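You operate a simulated robot arm through the tools that you are given. There is no shell and no other tool. Be economical: measure what you need, move in short steps, check, and stop when the job is done.

You run a simulated robot arm. Do the job below in one go: nothing can be reset, and whatever is moved stays where it is left.

TASK
Close the red knob and swap both red stoppers for black ones.
Fine: knob first; stand the red stoppers on the blue plate; the plug stays out.
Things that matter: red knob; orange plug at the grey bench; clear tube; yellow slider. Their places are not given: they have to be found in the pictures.

Only the result counts: the job must be done as asked and must still hold three seconds after the hand-in. Knocking over, shifting, dropping, spilling or breaking anything else fails it. A push-on lid holds only when it is set on centred and level and pressed home; a screw cap is set on level and turned clockwise until tight.

THE ROBOT
A 6-joint arm with a two-finger parallel gripper, fixed in place. Base frame: the origin is at the foot of the arm, x ahead of it, y to its left, z up; the work surface is at about z = 5. Units: mm, rad, N and s.
With the tool pointing down near the work surface it reaches from about 160 to 400 mm from the base axis. Its first joint turns from -1.152 to 1.152 rad. Payload 1.57 kg.
The tool frame sits at the grasp point between the pads (the TCP): z along the fingers, y along the line on which they close. The tips reach 30 mm beyond it. Largest opening 80 mm; finger width 17, thickness 12; the body of the gripper, 40 by 82 mm, starts 80 mm behind the TCP.
Orientation is that of the tool frame in the base frame, as [roll, pitch, yaw] about the fixed x, y, z axes, in that order (R = Rz(yaw) Ry(pitch) Rx(roll)). With the fingers straight down and closing along the base's y, the tool's x points along the base's -x, its y along +y and its z along -z.

THE INTERFACE
- The arm moves only by the tool nudge_tool. Its argument "motion" is a list of rows, each a list of 6 numbers: the shift along the base's x, y, z in cm, then the turn, a rotation vector about the base's x, y, z in rad. In form: [[tx, ty, tz, wx, wy, wz], ...]. A call has 1 to 8 rows; each row is the pose to reach, as a shift and turn from the pose commanded when the call began. "claw" is the gripper command, from -1 (shut) to 1 (fully open), values between in proportion, set as the call begins (left out, the last holds). Each row takes 0.2 s and may step no farther than 50 mm and 0.15 rad from the row before; otherwise, or with a gripper value out of range, the whole call is refused. A pose out of reach is approached as far as the arm can. The call stops where the force on the tool passes 40 N (or 10 N more than at its start, if that is more) or the arm is blocked; 0.2 s more then pass. The fingers move at their own pace (about 153 mm/s each) and stop on an object; they squeeze with about 34 N. The grip force told is the motor's: it shows also when the fingers shut on nothing. Time passes only in rows, and 0.2 s behind the last, so rows that repeat a pose let the fingers close. It gives the time, the measured TCP pose, the force on the tool (base axes), the opening and the grip force at its end, in the units of the frame above (readings bear some noise).
- Cameras (640 x 400 px; columns grow to the right, rows downward): "scene" is fixed at [60.9, -350.8, 435.5]; the picture's right is [0.66, -0.75, 0.00], its down [-0.43, -0.38, -0.82] and it looks along [0.62, 0.54, -0.57] (base axes); focal length 214 px, centre (320, 200). "wrist" rides on the gripper at [-32, 0, -78] in the tool frame; the picture's right is [0.00, -1.00, 0.00], its down [0.97, 0.00, -0.24] and it looks along [0.24, 0.00, 0.97] (tool axes); focal length 218 px, centre (320, 200).
- snapshot(camera): a new picture of that camera. No time passes.
- pixel_to_xyz(camera, pixels): for up to 12 pixels [column, row] of the newest picture of that camera ("zoom" is the newest enlarged one), the place [x, y, z] in the base frame of the surface seen there, good to about 3 mm, but the place of the scene camera against the robot may be out by one fixed shift of up to 25 mm in any direction. No time passes.
- zoom(camera, box): a new picture of the part [left, top, right, bottom] of that camera's present view, enlarged. No time passes.
- sign_off(): hands the job in; it is judged then, once.

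Go step by step. Measure first, check grasps and placings, and put right what went wrong. The budget is 80 turns and 38 pictures, counting those below and the enlarged ones. Unless the task says otherwise, let go and move clear before handing in, and close with one line.

The tools are called after "Emit:" as a command line: name --pt "numbers of a row" for each row, then --argument value for the rest, lists and objects as JSON in quotes. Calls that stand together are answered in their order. nudge_tool: Moves the arm, as the interface text tells. Its arguments: {"type":"object","properties":{"motion":{"type":"array","items":{"type":"array","items":{"type":"number"}}},"claw":{"type":"number"}},"required":["motion"]} The other tools are called the same way: snapshot (camera) takes a picture; pixel_to_xyz (camera, pixels) gives the place of the surface under pixels of a picture; zoom (camera, box) takes an enlarged picture of a part of a camera's view; sign_off () hands the job in.

At the start:

```text
time: 0.0
tcp_pos: [209.7, -92.9, 281.7]
orientation: [-3.14, -0.002, -3.141]
wrist_force: [1.0, -0.7, -0.9]
width: 80.2
finger_force: 0.0
```

scene: 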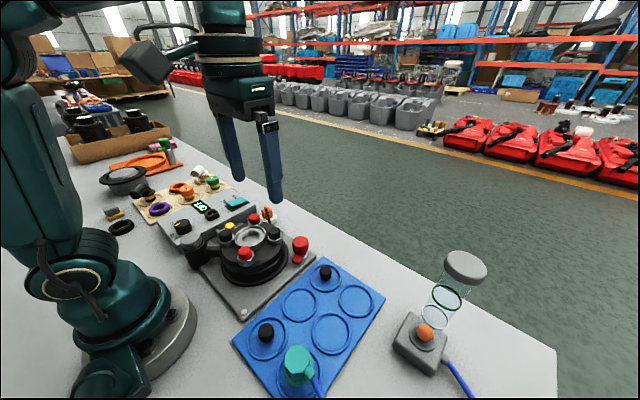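
wrist: 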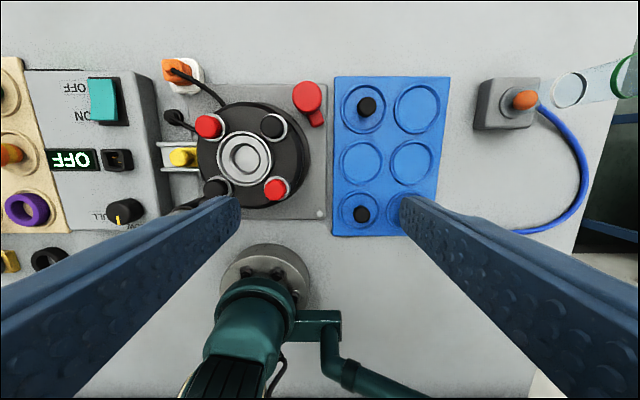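

The wrist view shows the rotor with red stoppers at (208,126) and (275,188), the red knob at (307,97), and the blue plate with black stoppers at (367,106) and (361,214). I'll zoom in for details and measure these places.

Emit:
zoom --camera "wrist" --box '[140, 40, 460, 240]'

Emit:
zoom --camera "scene" --box '[150, 180, 400, 400]'

Emit:
pixel_to_xyz --camera "wrist" --pixels '[[208, 126], [275, 188], [273, 126], [216, 188], [307, 95], [316, 118], [367, 106], [361, 214], [412, 163], [362, 163], [244, 158], [184, 156]]'

```text
2.00 times, centred on (300, 140) of wrist
```

zoom: 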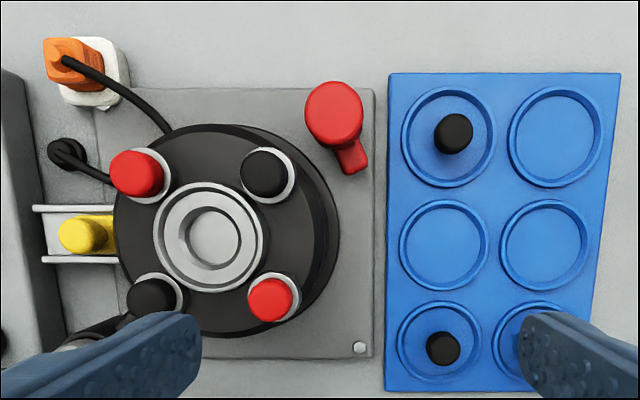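

```text
1.82 times, centred on (275, 290) of scene
```

zoom: 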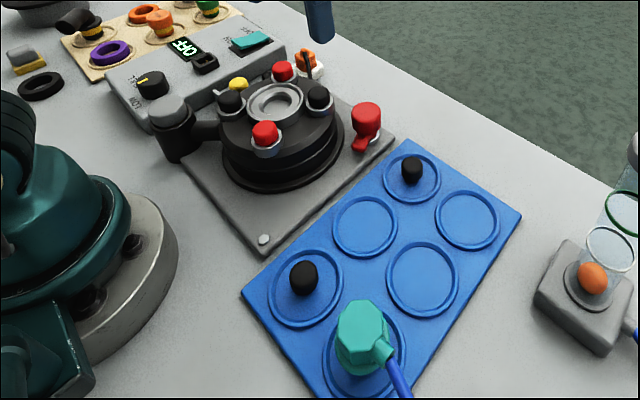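

```text
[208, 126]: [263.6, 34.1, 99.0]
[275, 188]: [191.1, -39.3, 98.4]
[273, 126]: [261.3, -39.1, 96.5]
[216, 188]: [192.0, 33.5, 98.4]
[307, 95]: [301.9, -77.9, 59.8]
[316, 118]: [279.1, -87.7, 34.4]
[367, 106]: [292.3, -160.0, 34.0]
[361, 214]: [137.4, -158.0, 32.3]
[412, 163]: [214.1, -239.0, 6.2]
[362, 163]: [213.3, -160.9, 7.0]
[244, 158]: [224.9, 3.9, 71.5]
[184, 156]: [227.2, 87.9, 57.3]
```

The rotor, plate and knob are located. Now I need a closer look at the knob's marks, the orange plug, the yellow slider and the tube, so I'll zoom into each.

Emit:
zoom --camera "scene" --box '[200, 190, 330, 272]'

Emit:
zoom --camera "wrist" --box '[140, 40, 340, 165]'

Emit:
zoom --camera "scene" --box '[370, 230, 530, 400]'

```text
4.88 times, centred on (265, 231) of scene
```

zoom: 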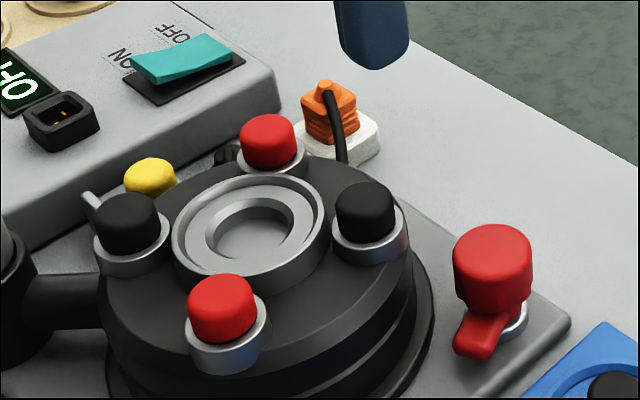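

```text
3.20 times, centred on (240, 102) of wrist
```

zoom: 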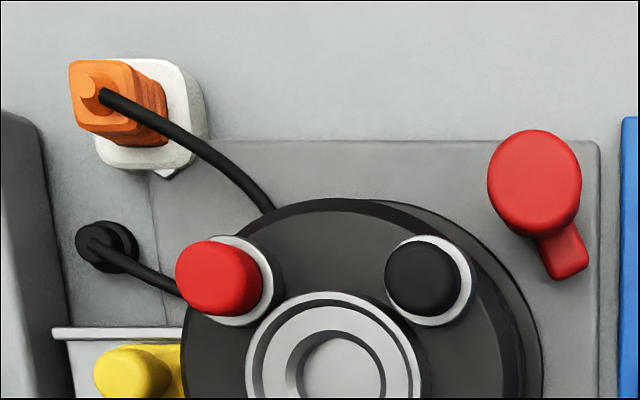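

```text
2.35 times, centred on (450, 315) of scene
```

zoom: 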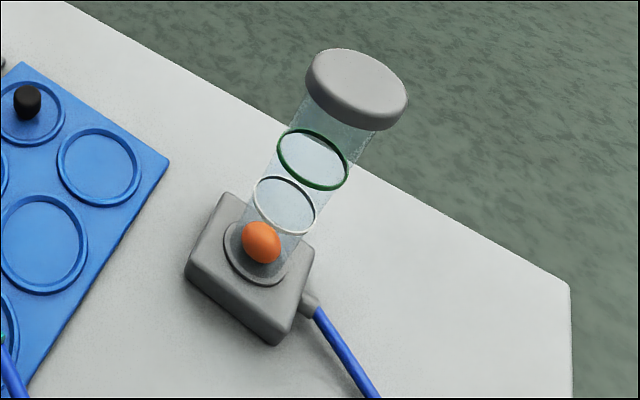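

The plug sits in a white holder, not in the console's socket, and the float of the clear tube is at its bottom. I'll move closer to the red knob to see its marks and lever.

Emit:
nudge_tool --pt "4 0.5 -3 0 0 0" --pt "7 1 -6 0 0 0" --pt "8 1.3 -8 0 0 0" --claw 1

Emit:
snapshot --camera "wrist"

```text
refused: row 1 steps farther than a row can; nothing moved
```

```text
30 pictures are left
```

wrist: 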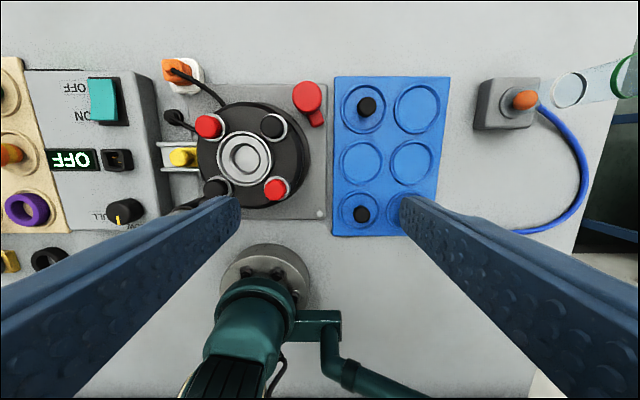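

The first row was a little over 50 mm, so nothing moved. I'll send it again in smaller rows.

Emit:
nudge_tool --pt "3 0.5 -3 0 0 0" --pt "6 1 -6 0 0 0" --pt "8 1.3 -8 0 0 0" --claw 1

```text
time: 0.8
tcp_pos: [290.0, -79.3, 201.3]
orientation: [3.141, 0.0, -3.14]
wrist_force: [-0.1, 0.5, 0.2]
width: 80.0
finger_force: 0.0
```

The arm is at (290,-79,201). Now a picture from here.

Emit:
snapshot --camera "wrist"

```text
29 pictures are left
```

wrist: 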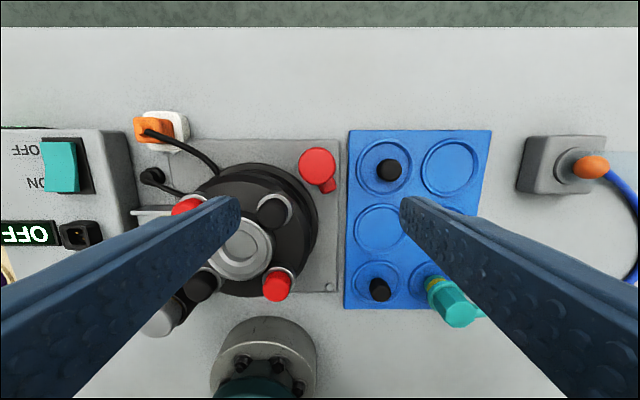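

Fingers hide part of the rotor, but the knob is visible at (318,165) with its lever at (327,185). I'll zoom in on the knob and measure it.

Emit:
zoom --camera "wrist" --box '[270, 125, 370, 205]'

Emit:
pixel_to_xyz --camera "wrist" --pixels '[[318, 162], [304, 162], [333, 162], [318, 150], [327, 187], [322, 187], [333, 187], [590, 165], [565, 150], [388, 169], [379, 288], [333, 286]]'

Emit:
pixel_to_xyz --camera "scene" --pixels '[[245, 253], [268, 214], [300, 243], [426, 332], [325, 270], [266, 330], [301, 257]]'

```text
5.00 times, centred on (320, 165) of wrist
```

zoom: 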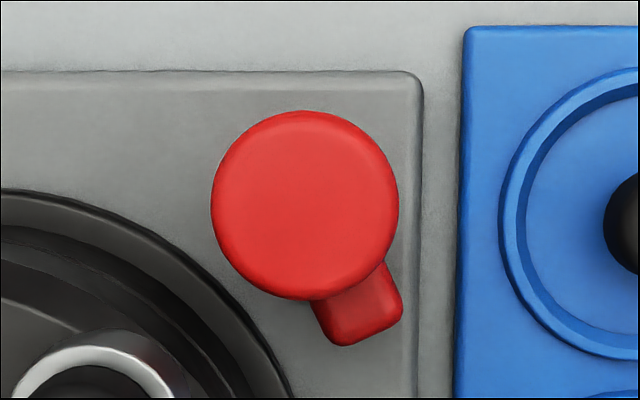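

```text
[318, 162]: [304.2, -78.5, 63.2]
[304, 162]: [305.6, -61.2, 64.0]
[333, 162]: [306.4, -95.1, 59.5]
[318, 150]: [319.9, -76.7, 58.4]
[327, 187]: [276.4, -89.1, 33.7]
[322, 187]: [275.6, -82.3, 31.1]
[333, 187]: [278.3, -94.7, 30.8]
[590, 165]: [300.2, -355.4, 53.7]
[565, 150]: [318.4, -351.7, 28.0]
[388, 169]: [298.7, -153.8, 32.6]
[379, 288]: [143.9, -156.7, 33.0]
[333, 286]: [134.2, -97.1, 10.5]
```

```text
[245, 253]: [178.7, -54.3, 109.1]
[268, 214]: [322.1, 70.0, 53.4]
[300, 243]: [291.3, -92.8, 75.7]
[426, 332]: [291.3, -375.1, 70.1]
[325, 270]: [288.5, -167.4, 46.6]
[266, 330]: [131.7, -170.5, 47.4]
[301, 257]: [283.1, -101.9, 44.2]
```

The knob's cap is centred near (302.5,-77.5), about 33 wide, top z≈63, with the lever at z≈32 pointing to about -x. I'll go above it with a part-open gripper and then down so the tips sit at z≈42, above the lever.

Emit:
nudge_tool --pt "1.2 0.15 -4 0 0 0" --pt "1.25 0.17 -8 0 0 0" --pt "1.25 0.17 -10.5 0 0 0" --pt "1.25 0.17 -12.8 0 0 0" --pt "1.25 0.17 -12.8 0 0 0" --claw 0.4

Emit:
zoom --camera "scene" --box '[220, 160, 380, 260]'

```text
time: 2.0
tcp_pos: [301.3, -77.2, 72.3]
orientation: [-3.14, 0.0, -3.141]
wrist_force: [-0.9, -1.0, 0.5]
width: 56.2
finger_force: 0.2
```

```text
4.00 times, centred on (300, 210) of scene
```

zoom: 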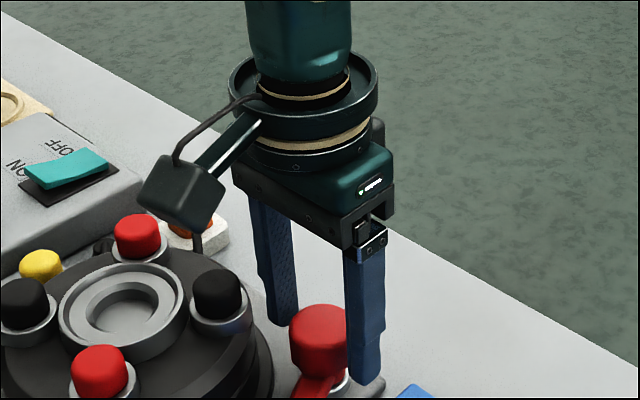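

The fingers straddle the knob. I'll close on it.

Emit:
nudge_tool --pt "0 0 0 0 0 0" --pt "0 0 0 0 0 0" --pt "0 0 0 0 0 0" --claw -1

```text
time: 2.8
tcp_pos: [301.7, -77.0, 72.6]
orientation: [3.139, 0.0, 3.141]
wrist_force: [1.5, 17.1, -8.4]
width: 37.4
finger_force: 43.6
```

The grip holds at 37.4 mm, with a side force of 17 N in +y. I'll ease the tool 1 mm toward +y and start turning clockwise, as seen from above.

Emit:
nudge_tool --pt "0 0.12 0 0 0 0" --pt "0 0.12 0 0 0 -0.1" --pt "0 0.12 0 0 0 -0.2" --pt "0 0.12 0 0 0 -0.3"

Emit:
zoom --camera "scene" --box '[240, 200, 480, 380]'

```text
time: 3.8
tcp_pos: [302.4, -77.2, 71.7]
orientation: [3.141, -0.001, 2.84]
wrist_force: [8.1, 14.2, -34.5]
width: 37.6
finger_force: 44.2
```

```text
2.22 times, centred on (360, 290) of scene
```

zoom: 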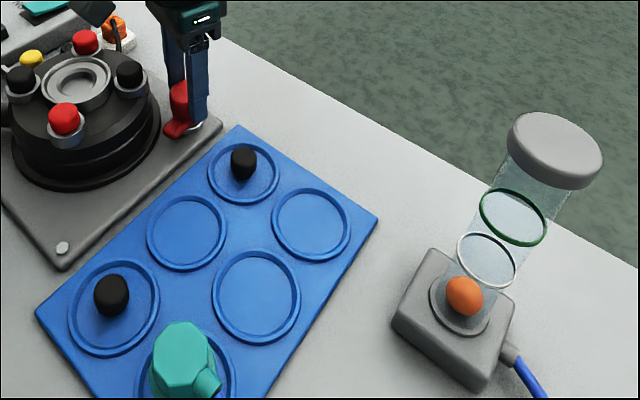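

The tool was turned 0.3 rad while a downward pull grew to 34 N, perhaps because the knob sinks as it turns. I'll zoom on the lever before turning more.

Emit:
nudge_tool --pt "0 0.05 -0.1 0 0 0"

Emit:
zoom --camera "scene" --box '[280, 210, 344, 274]'

```text
time: 4.2
tcp_pos: [301.5, -77.0, 72.0]
orientation: [-3.141, -0.001, 2.84]
wrist_force: [2.9, 5.2, -18.9]
width: 37.3
finger_force: 43.5
```

```text
6.25 times, centred on (312, 242) of scene
```

zoom: 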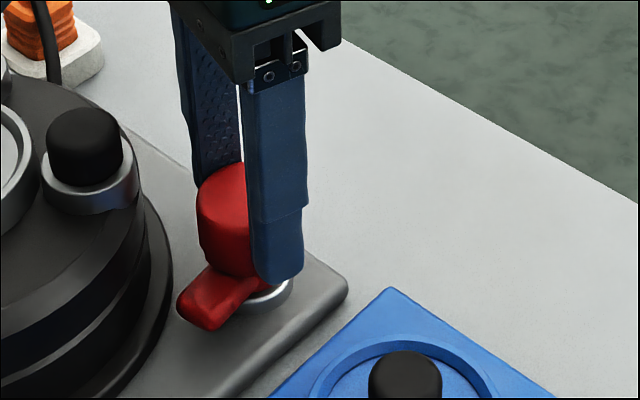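

The lever has turned clockwise with the gripper, so the grip works. I'll keep turning and lower the tool a little to relieve the pull.

Emit:
nudge_tool --pt "0 0.05 -0.12 0 0 0" --pt "0 0.05 -0.15 0 0 -0.1" --pt "0 0.05 -0.2 0 0 -0.2" --pt "0 0.05 -0.25 0 0 -0.3"

```text
time: 5.2
tcp_pos: [301.7, -76.6, 69.7]
orientation: [3.142, 0.003, 2.542]
wrist_force: [-11.5, -5.0, 36.8]
width: 37.7
finger_force: 44.0
```

The force flipped to +37 N, so the knob does not sink and I lowered too far. I'll raise 1.6 mm and turn on at a constant height.

Emit:
nudge_tool --pt "0 0 0.16 0 0 0" --pt "0 0 0.16 0 0 -0.1" --pt "0 0 0.16 0 0 -0.2" --pt "0 0 0.16 0 0 -0.3"

Emit:
zoom --camera "scene" --box '[280, 210, 344, 274]'

```text
time: 6.2
tcp_pos: [301.8, -77.3, 70.9]
orientation: [3.142, 0.003, 2.24]
wrist_force: [10.1, -23.1, -25.3]
width: 37.3
finger_force: 44.0
```

```text
6.25 times, centred on (312, 242) of scene
```

zoom: 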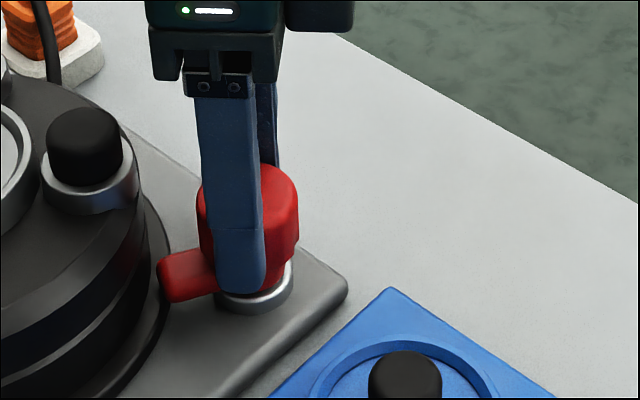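

The knob has turned about 0.9 rad and follows freely. I'll relieve the forces slightly and keep turning.

Emit:
nudge_tool --pt "0.03 -0.1 -0.1 0 0 0" --pt "0.03 -0.1 -0.12 0 0 -0.1" --pt "0.03 -0.1 -0.14 0 0 -0.2" --pt "0.03 -0.1 -0.16 0 0 -0.3"

```text
time: 7.2
tcp_pos: [302.7, -76.4, 69.5]
orientation: [-3.141, -0.002, 1.94]
wrist_force: [-4.1, 4.8, 27.4]
width: 37.3
finger_force: 43.1
```

It is at 1.2 rad of turn and still follows. I'll ease up 1 mm and continue toward the stop.

Emit:
nudge_tool --pt "0 0 0.1 0 0 0" --pt "0 0 0.1 0 0 -0.1" --pt "0 0 0.1 0 0 -0.2" --pt "0 0 0.1 0 0 -0.3"

Emit:
zoom --camera "scene" --box '[240, 200, 480, 380]'

```text
time: 8.2
tcp_pos: [301.8, -77.2, 70.7]
orientation: [-3.14, 0.0, 1.638]
wrist_force: [6.4, 2.1, -10.8]
width: 37.2
finger_force: 43.2
```

```text
2.22 times, centred on (360, 290) of scene
```

zoom: 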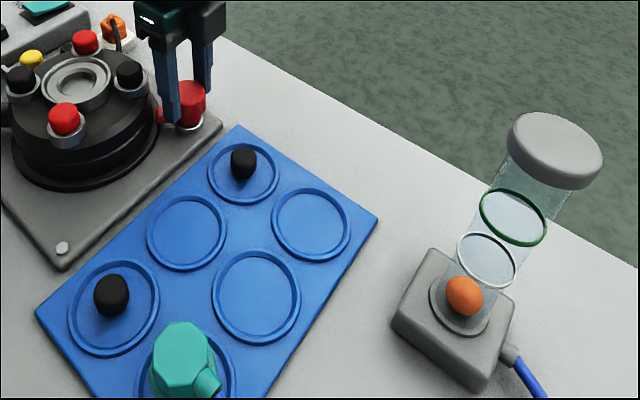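

The ball has not moved and the lever tip is now near (160,115) of the zoom. I'll turn further by 0.3 rad and look whether the lever still follows.

Emit:
nudge_tool --pt "0 0 -0.05 0 0 -0.1" --pt "0 0 -0.05 0 0 -0.2" --pt "0 0 -0.05 0 0 -0.3"

Emit:
zoom --camera "scene" --box '[280, 210, 344, 274]'

```text
time: 9.0
tcp_pos: [300.5, -77.8, 70.5]
orientation: [-3.141, 0.002, 1.341]
wrist_force: [-4.4, -0.8, 6.3]
width: 38.0
finger_force: 44.1
```

```text
6.25 times, centred on (312, 242) of scene
```

zoom: 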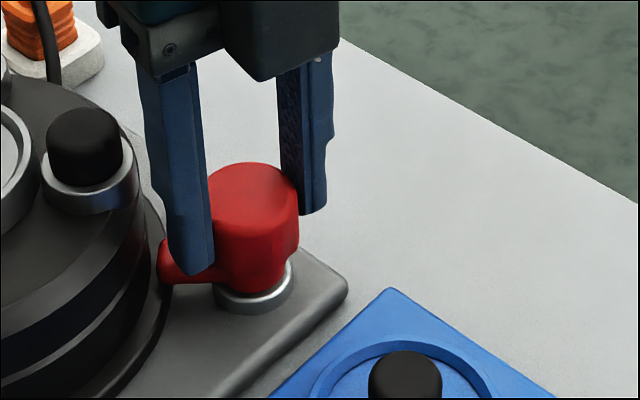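

The lever moved only slightly between the last two looks, so it seems to have reached a stop and the pads slipped. I'll let go, rise and look from above to measure the lever's direction.

Emit:
nudge_tool --pt "0 0 0 0 0 0" --pt "0 0 0 0 0 0" --pt "0 0 4 0 0 0" --pt "0 0 8 0 0 0" --pt "1.5 0 12 0 0 0.15" --pt "1.5 0 12 0 0 0.3" --pt "1.5 0 12 0 0 0.45" --pt "1.5 0 12 0 0 0.6" --claw 0.4

Emit:
nudge_tool --pt "0 0 0 0 0 0.15" --pt "0 0 0 0 0 0.3" --pt "0 0 0 0 0 0.45" --pt "0 0 0 0 0 0.6" --pt "0 0 0 0 0 0.75" --pt "0 0 0 0 0 0.9" --pt "0 0 0 0 0 1.05" --pt "0 0 0 0 0 1.2" --claw 1

Emit:
snapshot --camera "wrist"

```text
time: 10.8
tcp_pos: [317.9, -78.4, 189.1]
orientation: [3.141, 0.001, 1.944]
wrist_force: [0.1, -0.4, 1.1]
width: 56.3
finger_force: 0.0
```

```text
time: 12.6
tcp_pos: [316.8, -78.1, 190.5]
orientation: [3.14, -0.001, -3.139]
wrist_force: [0.0, 0.4, -0.5]
width: 79.8
finger_force: 0.0
```

```text
21 pictures are left
```

wrist: 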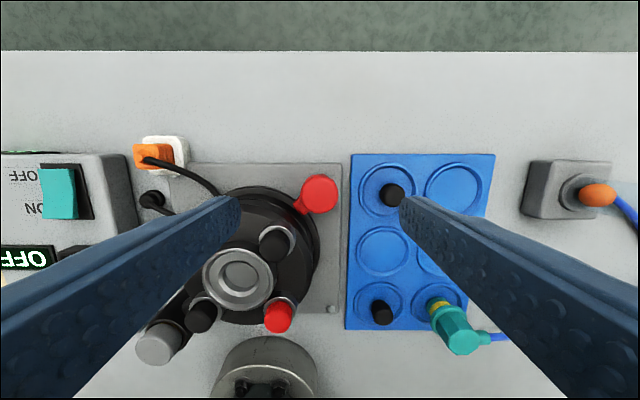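

The lever now points left and slightly down at (300,206). I'll measure its direction.

Emit:
pixel_to_xyz --camera "wrist" --pixels '[[300, 206], [297, 203], [302, 210], [320, 192], [277, 314], [277, 243], [197, 318], [390, 194], [380, 312], [379, 247], [452, 187]]'

```text
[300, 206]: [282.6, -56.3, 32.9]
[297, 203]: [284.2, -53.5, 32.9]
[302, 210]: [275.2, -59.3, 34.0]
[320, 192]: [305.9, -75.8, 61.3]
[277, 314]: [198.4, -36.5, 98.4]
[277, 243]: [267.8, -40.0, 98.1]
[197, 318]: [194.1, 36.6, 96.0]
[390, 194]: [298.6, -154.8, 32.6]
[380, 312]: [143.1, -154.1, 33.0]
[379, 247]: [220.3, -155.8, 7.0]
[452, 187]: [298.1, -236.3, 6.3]
```

The lever turned about 68° clockwise, from about 202° to 134°, and then the pads slipped, so the knob is at its stop. Next I'll move over the rotor to look at the stoppers and the slider.

Emit:
nudge_tool --pt "-3 2.5 1 0 0 0" --pt "-6 5 1 0 0 0" --pt "-9 7.5 1 0 0 0" --pt "-10.5 7.6 1 0 0 0" --claw 1

Emit:
snapshot --camera "wrist"

```text
time: 13.6
tcp_pos: [211.7, -0.8, 201.3]
orientation: [3.141, 0.002, 3.139]
wrist_force: [0.2, -0.2, -0.1]
width: 80.2
finger_force: 0.1
```

```text
20 pictures are left
```

wrist: 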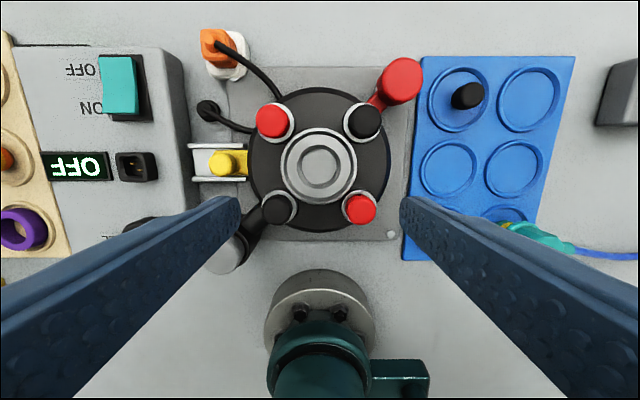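

Emit:
zoom --camera "wrist" --box '[180, 50, 420, 250]'

Emit:
pixel_to_xyz --camera "wrist" --pixels '[[271, 121], [256, 121], [285, 121], [292, 122], [271, 107], [360, 209], [346, 209], [376, 209], [345, 200], [385, 160], [319, 163], [230, 160]]'

```text
2.00 times, centred on (300, 150) of wrist
```

zoom: 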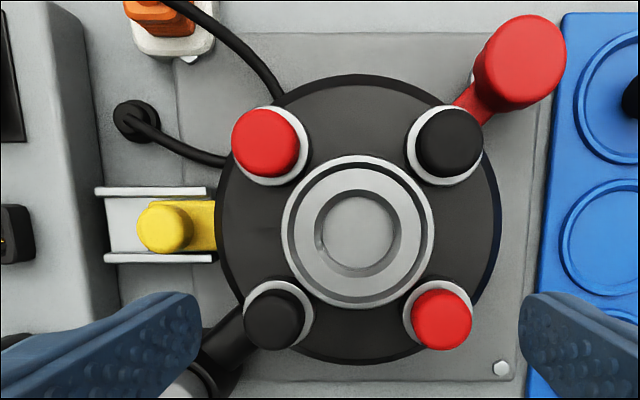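

```text
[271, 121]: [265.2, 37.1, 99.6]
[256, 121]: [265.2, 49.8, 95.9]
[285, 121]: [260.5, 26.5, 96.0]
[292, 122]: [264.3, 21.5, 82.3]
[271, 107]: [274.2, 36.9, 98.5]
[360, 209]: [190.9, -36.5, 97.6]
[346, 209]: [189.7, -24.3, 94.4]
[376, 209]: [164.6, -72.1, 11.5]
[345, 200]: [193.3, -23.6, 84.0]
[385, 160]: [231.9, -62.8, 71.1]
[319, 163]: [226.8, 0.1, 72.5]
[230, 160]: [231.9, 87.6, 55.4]
```

Rotor centre is about (227,0); the red stoppers are near (263.5,36.5) and (190.5,-36.5), tops at 99, collars at 84, about 24 wide. The yellow slider's tongue goes into the rotor, so I leave it alone. I'll go over the first red stopper.

Emit:
nudge_tool --pt "2.6 1.9 -2 0 0 0" --pt "5.15 3.75 -4.5 0 0 0" --pt "5.15 3.75 -7 0 0 0" --pt "5.15 3.75 -8.4 0 0 0" --pt "5.15 3.75 -8.4 0 0 0" --claw 0.2

Emit:
zoom --camera "wrist" --box '[160, 60, 480, 260]'

```text
time: 14.8
tcp_pos: [265.3, 36.2, 116.0]
orientation: [-3.142, 0.002, -3.141]
wrist_force: [-7.2, 0.5, 24.8]
width: 47.6
finger_force: 0.0
```

```text
2.00 times, centred on (320, 160) of wrist
```

zoom: 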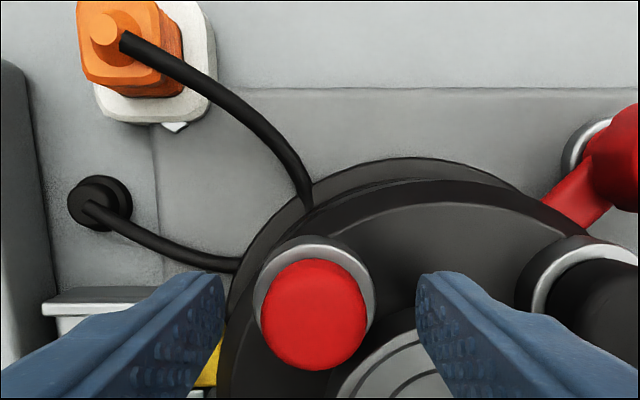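

The force reads +25 N upward, so a finger probably touches the central hub ring. I'll rise and turn the gripper 45° so the fingers close tangentially and clear the hub.

Emit:
nudge_tool --pt "0 0 2.5 0 0 0" --pt "0 0 2.5 0 0 0.15" --pt "0 0 2.5 0 0 0.3" --pt "0 0 2.5 0 0 0.45" --pt "0 0 2.5 0 0 0.6" --pt "0 0 2.5 0 0 0.75" --pt "-0.05 0 2.5 0 0 0.785" --pt "-0.05 0 2.5 0 0 0.785"

Emit:
snapshot --camera "wrist"

```text
time: 16.6
tcp_pos: [263.8, 35.7, 141.6]
orientation: [-3.141, -0.001, -2.356]
wrist_force: [0.2, 0.0, 0.9]
width: 48.2
finger_force: 0.0
```

```text
17 pictures are left
```

wrist: 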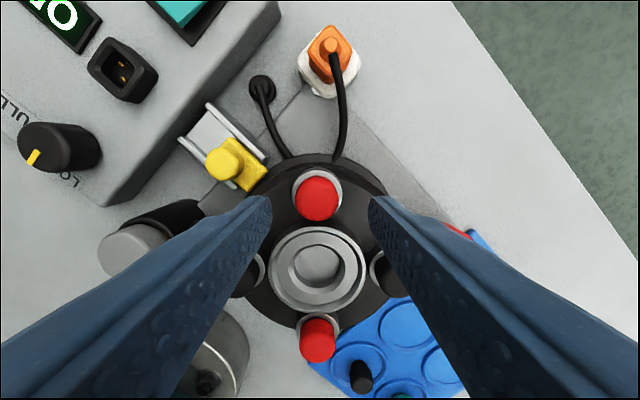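

The stopper at (317,198) is well centred between the fingers; a shift of about (+0.5,+1.5) mm is needed. I'll go down and close.

Emit:
nudge_tool --pt "0.05 0.17 -1 0 0 0" --pt "0.05 0.17 -2 0 0 0" --pt "0.05 0.17 -2.45 0 0 0" --pt "0.05 0.17 -2.45 0 0 0"

Emit:
nudge_tool --pt "0 0 0 0 0 0" --pt "0 0 0 0 0 0" --claw -1

```text
time: 17.6
tcp_pos: [264.7, 37.3, 116.9]
orientation: [-3.141, 0.0, -2.354]
wrist_force: [0.2, -0.2, 0.2]
width: 47.9
finger_force: 0.1
```

```text
time: 18.2
tcp_pos: [262.7, 37.3, 116.6]
orientation: [3.14, -0.001, -2.356]
wrist_force: [-5.2, 6.5, 3.1]
width: 21.7
finger_force: 33.7
```

Gripped at 21.7 mm with small side force. I'll pull straight up slowly.

Emit:
nudge_tool --pt "-0.03 0.03 0.1 0 0 0" --pt "-0.03 0.03 0.3 0 0 0" --pt "-0.03 0.03 0.6 0 0 0" --pt "-0.03 0.03 1.0 0 0 0" --pt "-0.03 0.03 2 0 0 0" --pt "-0.03 0.03 4 0 0 0" --pt "-0.03 0.03 6 0 0 0"

Emit:
snapshot --camera "wrist"

```text
time: 19.8
tcp_pos: [263.4, 38.2, 177.2]
orientation: [3.141, -0.001, -2.356]
wrist_force: [0.1, 0.5, -0.1]
width: 21.9
finger_force: 33.9
```

```text
16 pictures are left
```

wrist: 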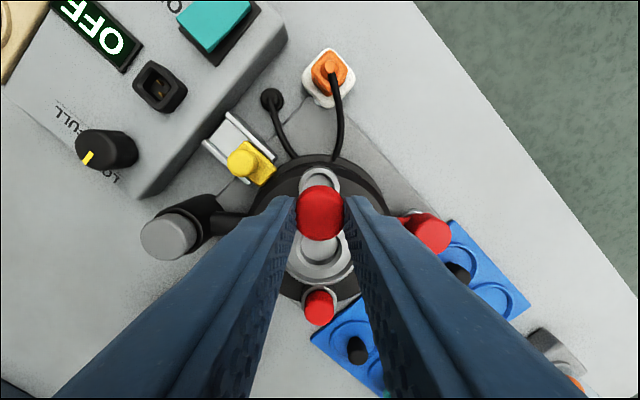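

The red stopper came out and is held. I'll check with the scene camera how long it is below the fingers.

Emit:
zoom --camera "scene" --box '[200, 130, 330, 260]'

```text
3.08 times, centred on (265, 195) of scene
```

zoom: 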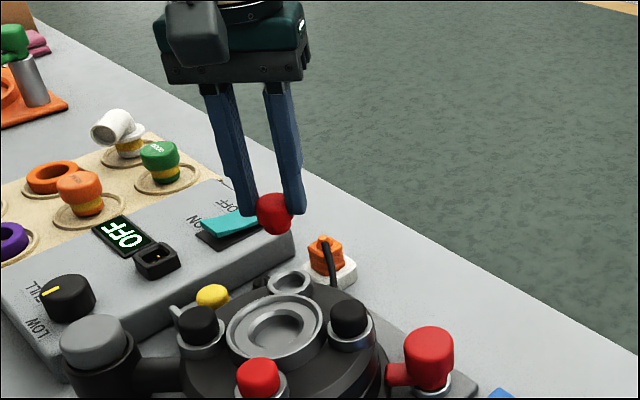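

The stopper is short and clean, and its port is open. I'll carry it to the empty well at about (219,-156), staying high over the rotor.

Emit:
nudge_tool --pt "-0.9 -3.9 0 0 0 0" --pt "-1.8 -7.8 0 0 0 0" --pt "-2.7 -11.7 0 0 0 0" --pt "-3.6 -15.6 0 0 0 0" --pt "-4.4 -19.4 0 0 0 0" --pt "-4.4 -19.4 -4.5 0 0 0" --pt "-4.4 -19.4 -9 0 0 0" --pt "-4.4 -19.4 -11.5 0 0 0"

Emit:
snapshot --camera "wrist"

```text
time: 21.6
tcp_pos: [220.7, -156.1, 60.5]
orientation: [3.141, 0.001, -2.355]
wrist_force: [-1.0, 0.1, -1.3]
width: 23.1
finger_force: 34.0
```

```text
14 pictures are left
```

wrist: 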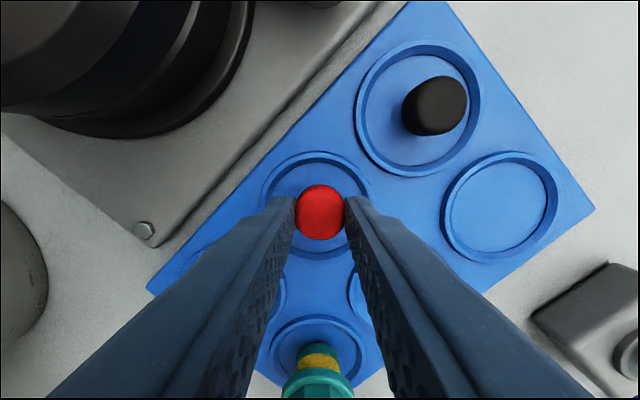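

The stopper hangs over the middle of the well. I'll lower in small steps until there's light contact.

Emit:
nudge_tool --pt "0 0 -0.5 0 0 0" --pt "0 0 -0.8 0 0 0" --pt "0 0 -0.95 0 0 0"

```text
time: 22.4
tcp_pos: [219.7, -156.5, 51.7]
orientation: [-3.141, 0.001, -2.356]
wrist_force: [-1.3, 0.4, 8.6]
width: 23.1
finger_force: 33.9
```

Contact reads +8.6 N, so the stopper stands on the plate. I'll open and rise.

Emit:
nudge_tool --pt "0 0 0 0 0 0" --pt "0 0 0 0 0 0" --pt "0 0 2 0 0 0" --pt "0 0 4.5 0 0 0" --claw 0.1

Emit:
snapshot --camera "wrist"

```text
time: 23.4
tcp_pos: [218.5, -154.6, 99.3]
orientation: [3.142, -0.001, -2.355]
wrist_force: [-0.1, -0.1, -0.6]
width: 43.9
finger_force: 0.0
```

```text
13 pictures are left
```

wrist: 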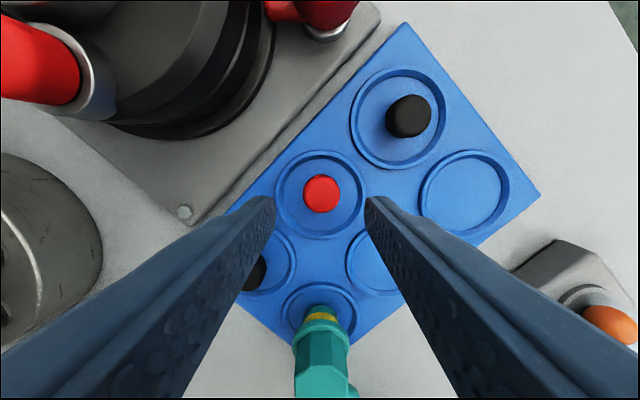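

The red stopper stands upright at (321,193). Now I'll measure the black one at (408,116) against it.

Emit:
pixel_to_xyz --camera "wrist" --pixels '[[408, 112], [390, 115], [428, 110], [402, 99], [412, 133], [321, 193], [440, 85]]'

```text
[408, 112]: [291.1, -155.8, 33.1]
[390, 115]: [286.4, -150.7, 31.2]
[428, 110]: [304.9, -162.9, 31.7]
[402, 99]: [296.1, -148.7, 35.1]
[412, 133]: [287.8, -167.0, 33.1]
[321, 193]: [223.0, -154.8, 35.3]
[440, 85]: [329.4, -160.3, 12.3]
```

The black stopper is near (295,-157). I'll go above it and look again before lowering.

Emit:
nudge_tool --pt "3.8 -0.1 0 0 0 0" --pt "7.5 -0.15 0 0 0 0" --pt "7.5 -0.15 -1 0 0 0"

Emit:
snapshot --camera "wrist"

```text
time: 24.2
tcp_pos: [295.3, -156.9, 88.5]
orientation: [3.14, 0.001, -2.356]
wrist_force: [0.1, -0.2, 0.1]
width: 43.9
finger_force: 0.1
```

```text
12 pictures are left
```

wrist: 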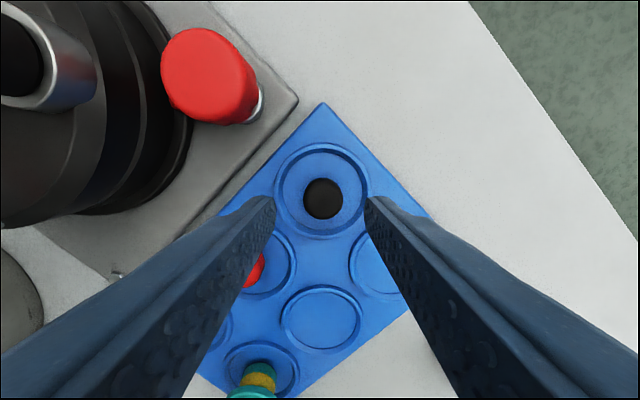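

The black stopper at (323,199) is nearly centred; I'll shift by about (-0.3,-2) mm, lower to z≈51 and grip.

Emit:
nudge_tool --pt "-0.03 -0.2 -1.5 0 0 0" --pt "-0.03 -0.2 -3 0 0 0" --pt "-0.03 -0.2 -3.75 0 0 0" --pt "-0.03 -0.2 -3.75 0 0 0"

Emit:
nudge_tool --pt "0 0 0 0 0 0" --pt "0 0 0 0 0 0" --claw -1

Emit:
nudge_tool --pt "0 0 1 0 0 0" --pt "0 0 4 0 0 0" --pt "0 0 8.5 0 0 0" --pt "0 0 12.5 0 0 0"

Emit:
snapshot --camera "wrist"

```text
time: 25.2
tcp_pos: [294.6, -158.8, 50.2]
orientation: [-3.14, 0.0, -2.356]
wrist_force: [0.2, 0.1, -0.2]
width: 44.1
finger_force: 0.1
```

```text
time: 25.8
tcp_pos: [294.2, -159.2, 49.7]
orientation: [3.141, -0.001, -2.356]
wrist_force: [-0.8, 0.0, -0.5]
width: 22.0
finger_force: 33.9
```

```text
time: 26.8
tcp_pos: [294.4, -158.7, 177.6]
orientation: [3.141, 0.001, -2.356]
wrist_force: [1.0, -0.1, 0.6]
width: 21.3
finger_force: 34.1
```

```text
11 pictures are left
```

wrist: 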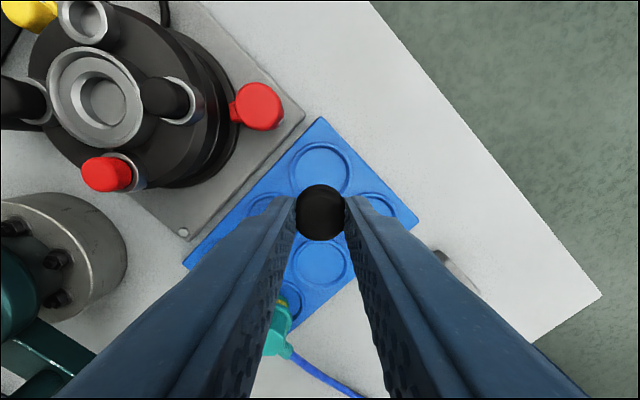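

The black stopper is held just like the red one was, at (320,212). I'll carry it over the open port.

Emit:
nudge_tool --pt "-0.6 3.9 0 0 0 0" --pt "-1.2 7.9 0 0 0 0" --pt "-1.8 11.9 0 0 0 0" --pt "-2.4 15.9 0 0 0 0" --pt "-3.07 19.75 0 0 0 0" --pt "-3.07 19.75 -2 0 0 0" --pt "-3.07 19.75 -3.5 0 0 0" --pt "-3.07 19.75 -3.5 0 0 0"

Emit:
snapshot --camera "wrist"

```text
time: 28.6
tcp_pos: [263.3, 38.9, 140.2]
orientation: [3.139, 0.0, -2.357]
wrist_force: [-0.9, -0.5, 0.5]
width: 23.0
finger_force: 33.9
```

```text
10 pictures are left
```

wrist: 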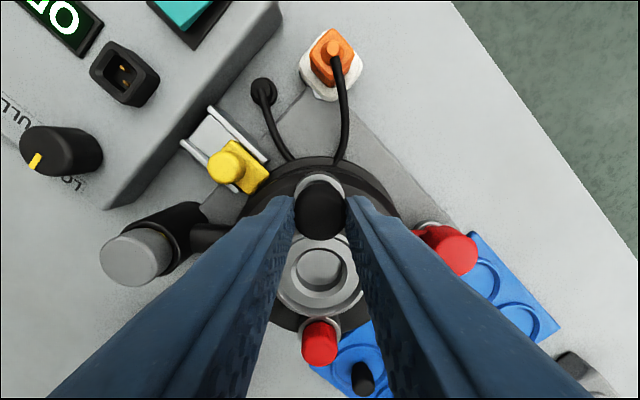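

It lines up with the collar. I'll lower in small steps and watch the force.

Emit:
nudge_tool --pt "0 0 -0.7 0 0 0" --pt "0 0 -1.2 0 0 0" --pt "0 0 -1.6 0 0 0" --pt "0 0 -1.9 0 0 0"

```text
time: 29.6
tcp_pos: [262.5, 38.2, 119.8]
orientation: [3.141, -0.003, -2.356]
wrist_force: [-1.0, -0.7, -0.2]
width: 23.1
finger_force: 34.3
```

No resistance yet at z≈120. I'll go on down in fine steps.

Emit:
nudge_tool --pt "0 0 -0.15 0 0 0" --pt "0 0 -0.3 0 0 0" --pt "0 0 -0.4 0 0 0" --pt "0 0 -0.5 0 0 0"

```text
time: 30.6
tcp_pos: [262.9, 38.4, 115.5]
orientation: [3.14, -0.005, -2.357]
wrist_force: [-4.2, -1.0, -4.2]
width: 23.4
finger_force: 34.4
```

Emit:
nudge_tool --pt "0 0 -0.08 0 0 0" --pt "0 0 -0.16 0 0 0" --pt "0 0 -0.24 0 0 0" --pt "0 0 -0.3 0 0 0"

Emit:
zoom --camera "scene" --box '[210, 180, 310, 260]'

```text
time: 31.6
tcp_pos: [263.5, 38.3, 113.0]
orientation: [-3.14, 0.0, -2.357]
wrist_force: [-2.2, 0.0, 6.1]
width: 22.9
finger_force: 34.2
stopped in row 4: the force on the tool passed its limit (the readings are from after the stop); the commanded pose is now the measured one
```

```text
5.00 times, centred on (260, 220) of scene
```

zoom: 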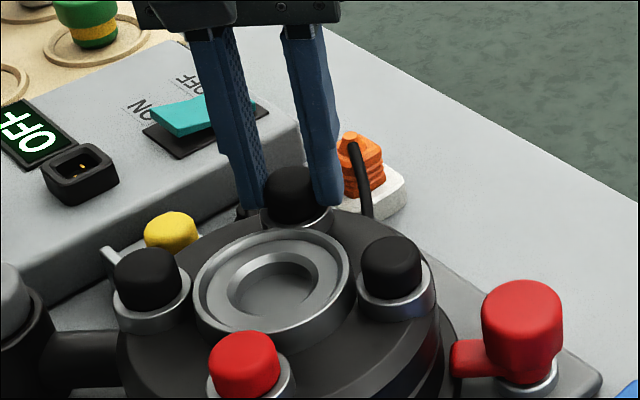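

The push stopped at z≈113 past the force limit, which fits a seated stopper. I'll let go, close the fingers above it and press on its top to check the height, which should be TCP≈129 at contact.

Emit:
nudge_tool --pt "0 0 0 0 0 0" --pt "0 0 0 0 0 0" --pt "0 0 1.5 0 0 0" --pt "0 0 3 0 0 0" --claw 0

Emit:
nudge_tool --pt "0 0 0 0 0 0" --pt "0 0 0 0 0 0" --pt "0 0 -0.8 0 0 0" --pt "0 0 -1.2 0 0 0" --pt "0 0 -1.4 0 0 0" --pt "0 0 -1.6 0 0 0" --pt "0 0 -1.8 0 0 0" --claw -1

```text
time: 32.6
tcp_pos: [262.2, 38.5, 143.6]
orientation: [-3.14, -0.002, -2.356]
wrist_force: [-0.2, -1.1, 0.1]
width: 40.0
finger_force: 0.1
```

```text
time: 34.3
tcp_pos: [262.6, 37.3, 127.8]
orientation: [-3.139, 0.0, -2.355]
wrist_force: [-4.0, 0.7, 9.4]
width: 0.1
finger_force: 20.9
stopped in row 7: the force on the tool passed its limit (the readings are from after the stop); the commanded pose is now the measured one
```

Contact came at TCP≈128, so the top is at about 98, level with the others: seated. Next I go above the second red stopper.

Emit:
nudge_tool --pt "0 0 2 0 0 0" --pt "-2.5 -2.5 2 0 0 0" --pt "-5 -5 2 0 0 0" --pt "-7.2 -7.4 2 0 0 0" --pt "-7.2 -7.4 1.4 0 0 0" --claw 0.15

Emit:
snapshot --camera "wrist"

```text
time: 35.5
tcp_pos: [191.7, -35.4, 139.3]
orientation: [-3.137, 0.003, -2.353]
wrist_force: [0.8, 0.4, -1.1]
width: 45.8
finger_force: 0.1
```

```text
8 pictures are left
```

wrist: 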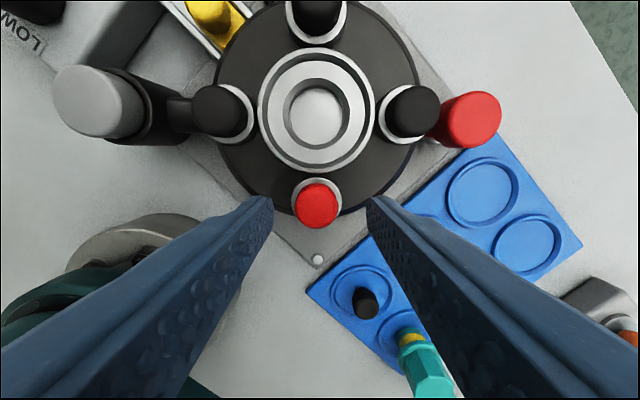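

The red stopper at (317,206) is nearly centred; I'll shift by (-1.7,+0.7) mm, lower and grip.

Emit:
nudge_tool --pt "-0.17 0.07 -1 0 0 0" --pt "-0.17 0.07 -2 0 0 0" --pt "-0.17 0.07 -2.3 0 0 0" --pt "-0.17 0.07 -2.3 0 0 0"

Emit:
nudge_tool --pt "0 0 0 0 0 0" --pt "0 0 0 0 0 0" --claw -1

```text
time: 36.5
tcp_pos: [189.1, -35.9, 119.1]
orientation: [-3.136, 0.002, -2.355]
wrist_force: [0.3, 0.1, -0.3]
width: 46.0
finger_force: 0.0
```

```text
time: 37.1
tcp_pos: [189.1, -36.5, 119.0]
orientation: [3.141, 0.0, -2.356]
wrist_force: [-2.9, 2.2, 0.4]
width: 22.0
finger_force: 34.0
```

Gripped at 22.0 mm with little side force. I'll pull it up.

Emit:
nudge_tool --pt "0 0 0.1 0 0 0" --pt "0 0 0.3 0 0 0" --pt "0 0 0.6 0 0 0" --pt "0 0 1.0 0 0 0" --pt "0 0 2 0 0 0" --pt "0 0 4 0 0 0" --pt "0 0 5.8 0 0 0"

Emit:
snapshot --camera "wrist"

```text
time: 38.7
tcp_pos: [189.2, -35.8, 176.5]
orientation: [-3.14, 0.001, -2.354]
wrist_force: [0.8, 0.1, -0.4]
width: 21.5
finger_force: 33.8
```

```text
7 pictures are left
```

wrist: 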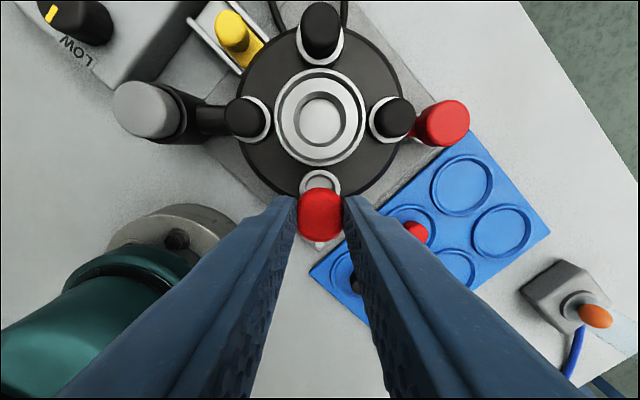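

The second red stopper is held. I'll carry it to the now-empty well at about (296,-157).

Emit:
nudge_tool --pt "2.65 -3 0 0 0 0" --pt "5.3 -6 0 0 0 0" --pt "7.95 -9 0 0 0 0" --pt "10.65 -12.1 0 0 0 0" --pt "10.65 -12.1 -4.5 0 0 0" --pt "10.65 -12.1 -9 0 0 0" --pt "10.65 -12.1 -11.2 0 0 0" --pt "10.65 -12.1 -11.9 0 0 0"

Emit:
nudge_tool --pt "0 0 -0.2 0 0 0" --pt "0 0 -0.3 0 0 0"

```text
time: 40.5
tcp_pos: [295.4, -158.0, 56.8]
orientation: [-3.138, 0.002, -2.354]
wrist_force: [-0.4, 0.1, 0.0]
width: 23.1
finger_force: 34.1
```

```text
time: 41.1
tcp_pos: [296.5, -158.5, 54.8]
orientation: [-3.139, 0.002, -2.354]
wrist_force: [-0.1, 0.3, -0.5]
width: 23.2
finger_force: 34.1
```

Still no contact at z≈54.8. I'll lower on by small steps.

Emit:
nudge_tool --pt "0 0 -0.1 0 0 0" --pt "0 0 -0.18 0 0 0"

```text
time: 41.7
tcp_pos: [296.8, -157.8, 53.9]
orientation: [-3.136, -0.002, -2.354]
wrist_force: [-4.7, -1.4, 15.9]
width: 23.1
finger_force: 33.9
```

Contact at +16 N: it stands. I'll open, rise, and travel to above the last black stopper near (142,-157).

Emit:
nudge_tool --pt "0 0 0.05 0 0 0" --pt "0 0 0.05 0 0 0" --pt "0 0 2 0 0 0" --pt "0 0 4.5 0 0 0" --pt "-4 0 4.5 0 0 0" --pt "-8 0 4.5 0 0 0" --pt "-12 0 4.5 0 0 0" --pt "-15.3 0 4 0 0 0" --claw 0.1

Emit:
snapshot --camera "wrist"

```text
time: 43.5
tcp_pos: [140.6, -158.5, 92.1]
orientation: [-3.137, 0.003, -2.353]
wrist_force: [1.2, 0.5, 0.4]
width: 44.0
finger_force: 0.0
```

```text
6 pictures are left
```

wrist: 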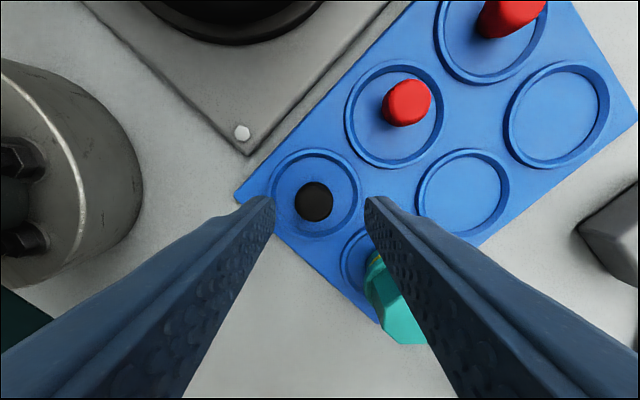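

The black stopper at (314,201) is about 5 mm toward -x from centre. I'll correct by (-5,+0.9) mm, lower and grip.

Emit:
nudge_tool --pt "-0.5 0.09 -1 0 0 0" --pt "-0.5 0.09 -2.5 0 0 0" --pt "-0.5 0.09 -3.8 0 0 0" --pt "-0.5 0.09 -3.8 0 0 0"

Emit:
nudge_tool --pt "0 0 0 0 0 0" --pt "0 0 0 0 0 0" --claw -1

Emit:
nudge_tool --pt "0 0 1 0 0 0" --pt "0 0 4 0 0 0" --pt "0 0 8.5 0 0 0" --pt "0 0 12.18 0 0 0"

Emit:
snapshot --camera "wrist"

```text
time: 44.5
tcp_pos: [137.0, -156.8, 55.2]
orientation: [-3.138, 0.001, -2.355]
wrist_force: [0.1, -0.3, -0.6]
width: 44.0
finger_force: 0.1
```

```text
time: 45.1
tcp_pos: [136.8, -157.5, 53.4]
orientation: [-3.138, 0.001, -2.354]
wrist_force: [0.2, -0.1, -0.1]
width: 22.0
finger_force: 34.7
```

```text
time: 46.1
tcp_pos: [138.1, -157.6, 178.9]
orientation: [-3.141, 0.002, -2.356]
wrist_force: [-0.4, 0.0, 0.2]
width: 21.7
finger_force: 34.5
```

```text
5 pictures are left
```

wrist: 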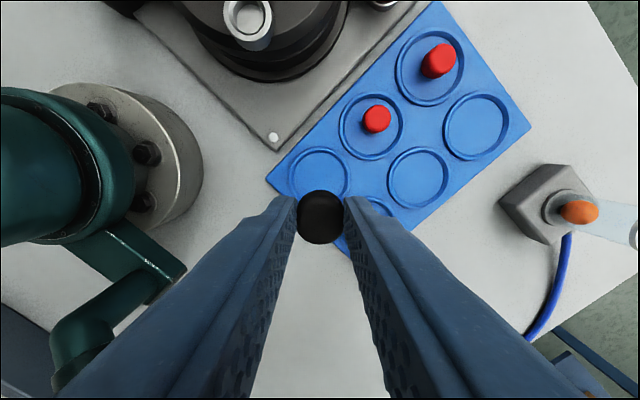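

The black stopper is held, about 1 mm off along the pad width compared with the red one (row 217 against 214), which I compensate. I'll carry it over the open second port.

Emit:
nudge_tool --pt "1.75 4.0 0 0 0 0" --pt "3.5 8.05 0 0 0 0" --pt "5.2 12.1 0 0 0 0" --pt "5.2 12.1 -2 0 0 0" --pt "5.2 12.1 -3.5 0 0 0" --pt "5.2 12.1 -3.5 0 0 0"

Emit:
snapshot --camera "wrist"

```text
time: 47.5
tcp_pos: [191.1, -33.6, 141.6]
orientation: [-3.136, 0.003, -2.356]
wrist_force: [-0.7, 0.0, 0.0]
width: 21.6
finger_force: 34.1
```

```text
4 pictures are left
```

wrist: 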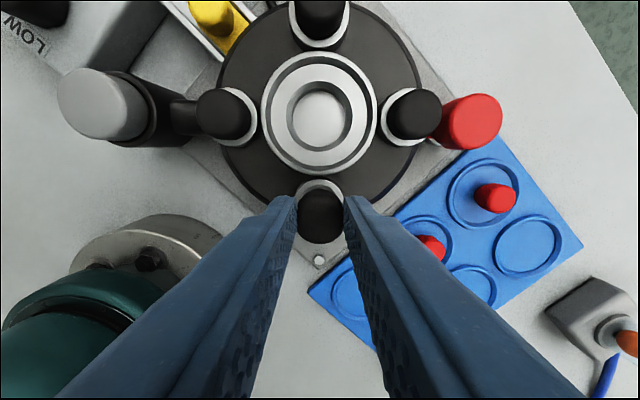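

It lines up with the collar at (319,185). I'll lower gently and watch the side forces.

Emit:
nudge_tool --pt "0 0 -0.7 0 0 0" --pt "0 0 -1.2 0 0 0" --pt "0 0 -1.5 0 0 0" --pt "0 0 -1.8 0 0 0"

Emit:
nudge_tool --pt "0 0 -0.15 0 0 0" --pt "0 0 -0.3 0 0 0" --pt "0 0 -0.4 0 0 0" --pt "0 0 -0.5 0 0 0"

```text
time: 48.5
tcp_pos: [189.9, -34.3, 124.7]
orientation: [-3.138, 0.0, -2.355]
wrist_force: [0.2, 0.4, -1.0]
width: 22.9
finger_force: 34.0
```

```text
time: 49.5
tcp_pos: [190.3, -35.3, 118.9]
orientation: [-3.138, 0.001, -2.355]
wrist_force: [-1.4, 0.4, 6.6]
width: 22.9
finger_force: 34.1
```

The stopper slides in with only 6.6 N. I'll press on until the seat is felt.

Emit:
nudge_tool --pt "0 0 -0.08 0 0 0" --pt "0 0 -0.16 0 0 0" --pt "0 0 -0.24 0 0 0" --pt "0 0 -0.3 0 0 0"

Emit:
nudge_tool --pt "0 0 0 0 0 0" --pt "0 0 0 0 0 0" --pt "0 0 1.5 0 0 0" --pt "0 0 2.6 0 0 0" --claw 0

Emit:
nudge_tool --pt "0 0 0 0 0 0" --pt "0 0 0 0 0 0" --pt "0 0 -0.6 0 0 0" --pt "0 0 -0.9 0 0 0" --pt "0 0 -1.1 0 0 0" --pt "0 0 -1.3 0 0 0" --pt "0 0 -1.5 0 0 0" --pt "0 0 -1.7 0 0 0" --claw -1

```text
time: 50.0
tcp_pos: [191.5, -36.2, 118.7]
orientation: [-3.136, 0.001, -2.354]
wrist_force: [-1.7, 1.4, 5.1]
width: 23.1
finger_force: 34.6
stopped in row 2: the force on the tool passed its limit (the readings are from after the stop); the commanded pose is now the measured one
```

```text
time: 51.0
tcp_pos: [190.7, -35.0, 143.9]
orientation: [-3.138, 0.001, -2.353]
wrist_force: [0.5, 0.4, -0.1]
width: 40.3
finger_force: 0.2
```

```text
time: 52.8
tcp_pos: [191.5, -35.1, 128.7]
orientation: [-3.135, 0.003, -2.354]
wrist_force: [-1.6, 1.2, 10.7]
width: 0.0
finger_force: 21.3
```

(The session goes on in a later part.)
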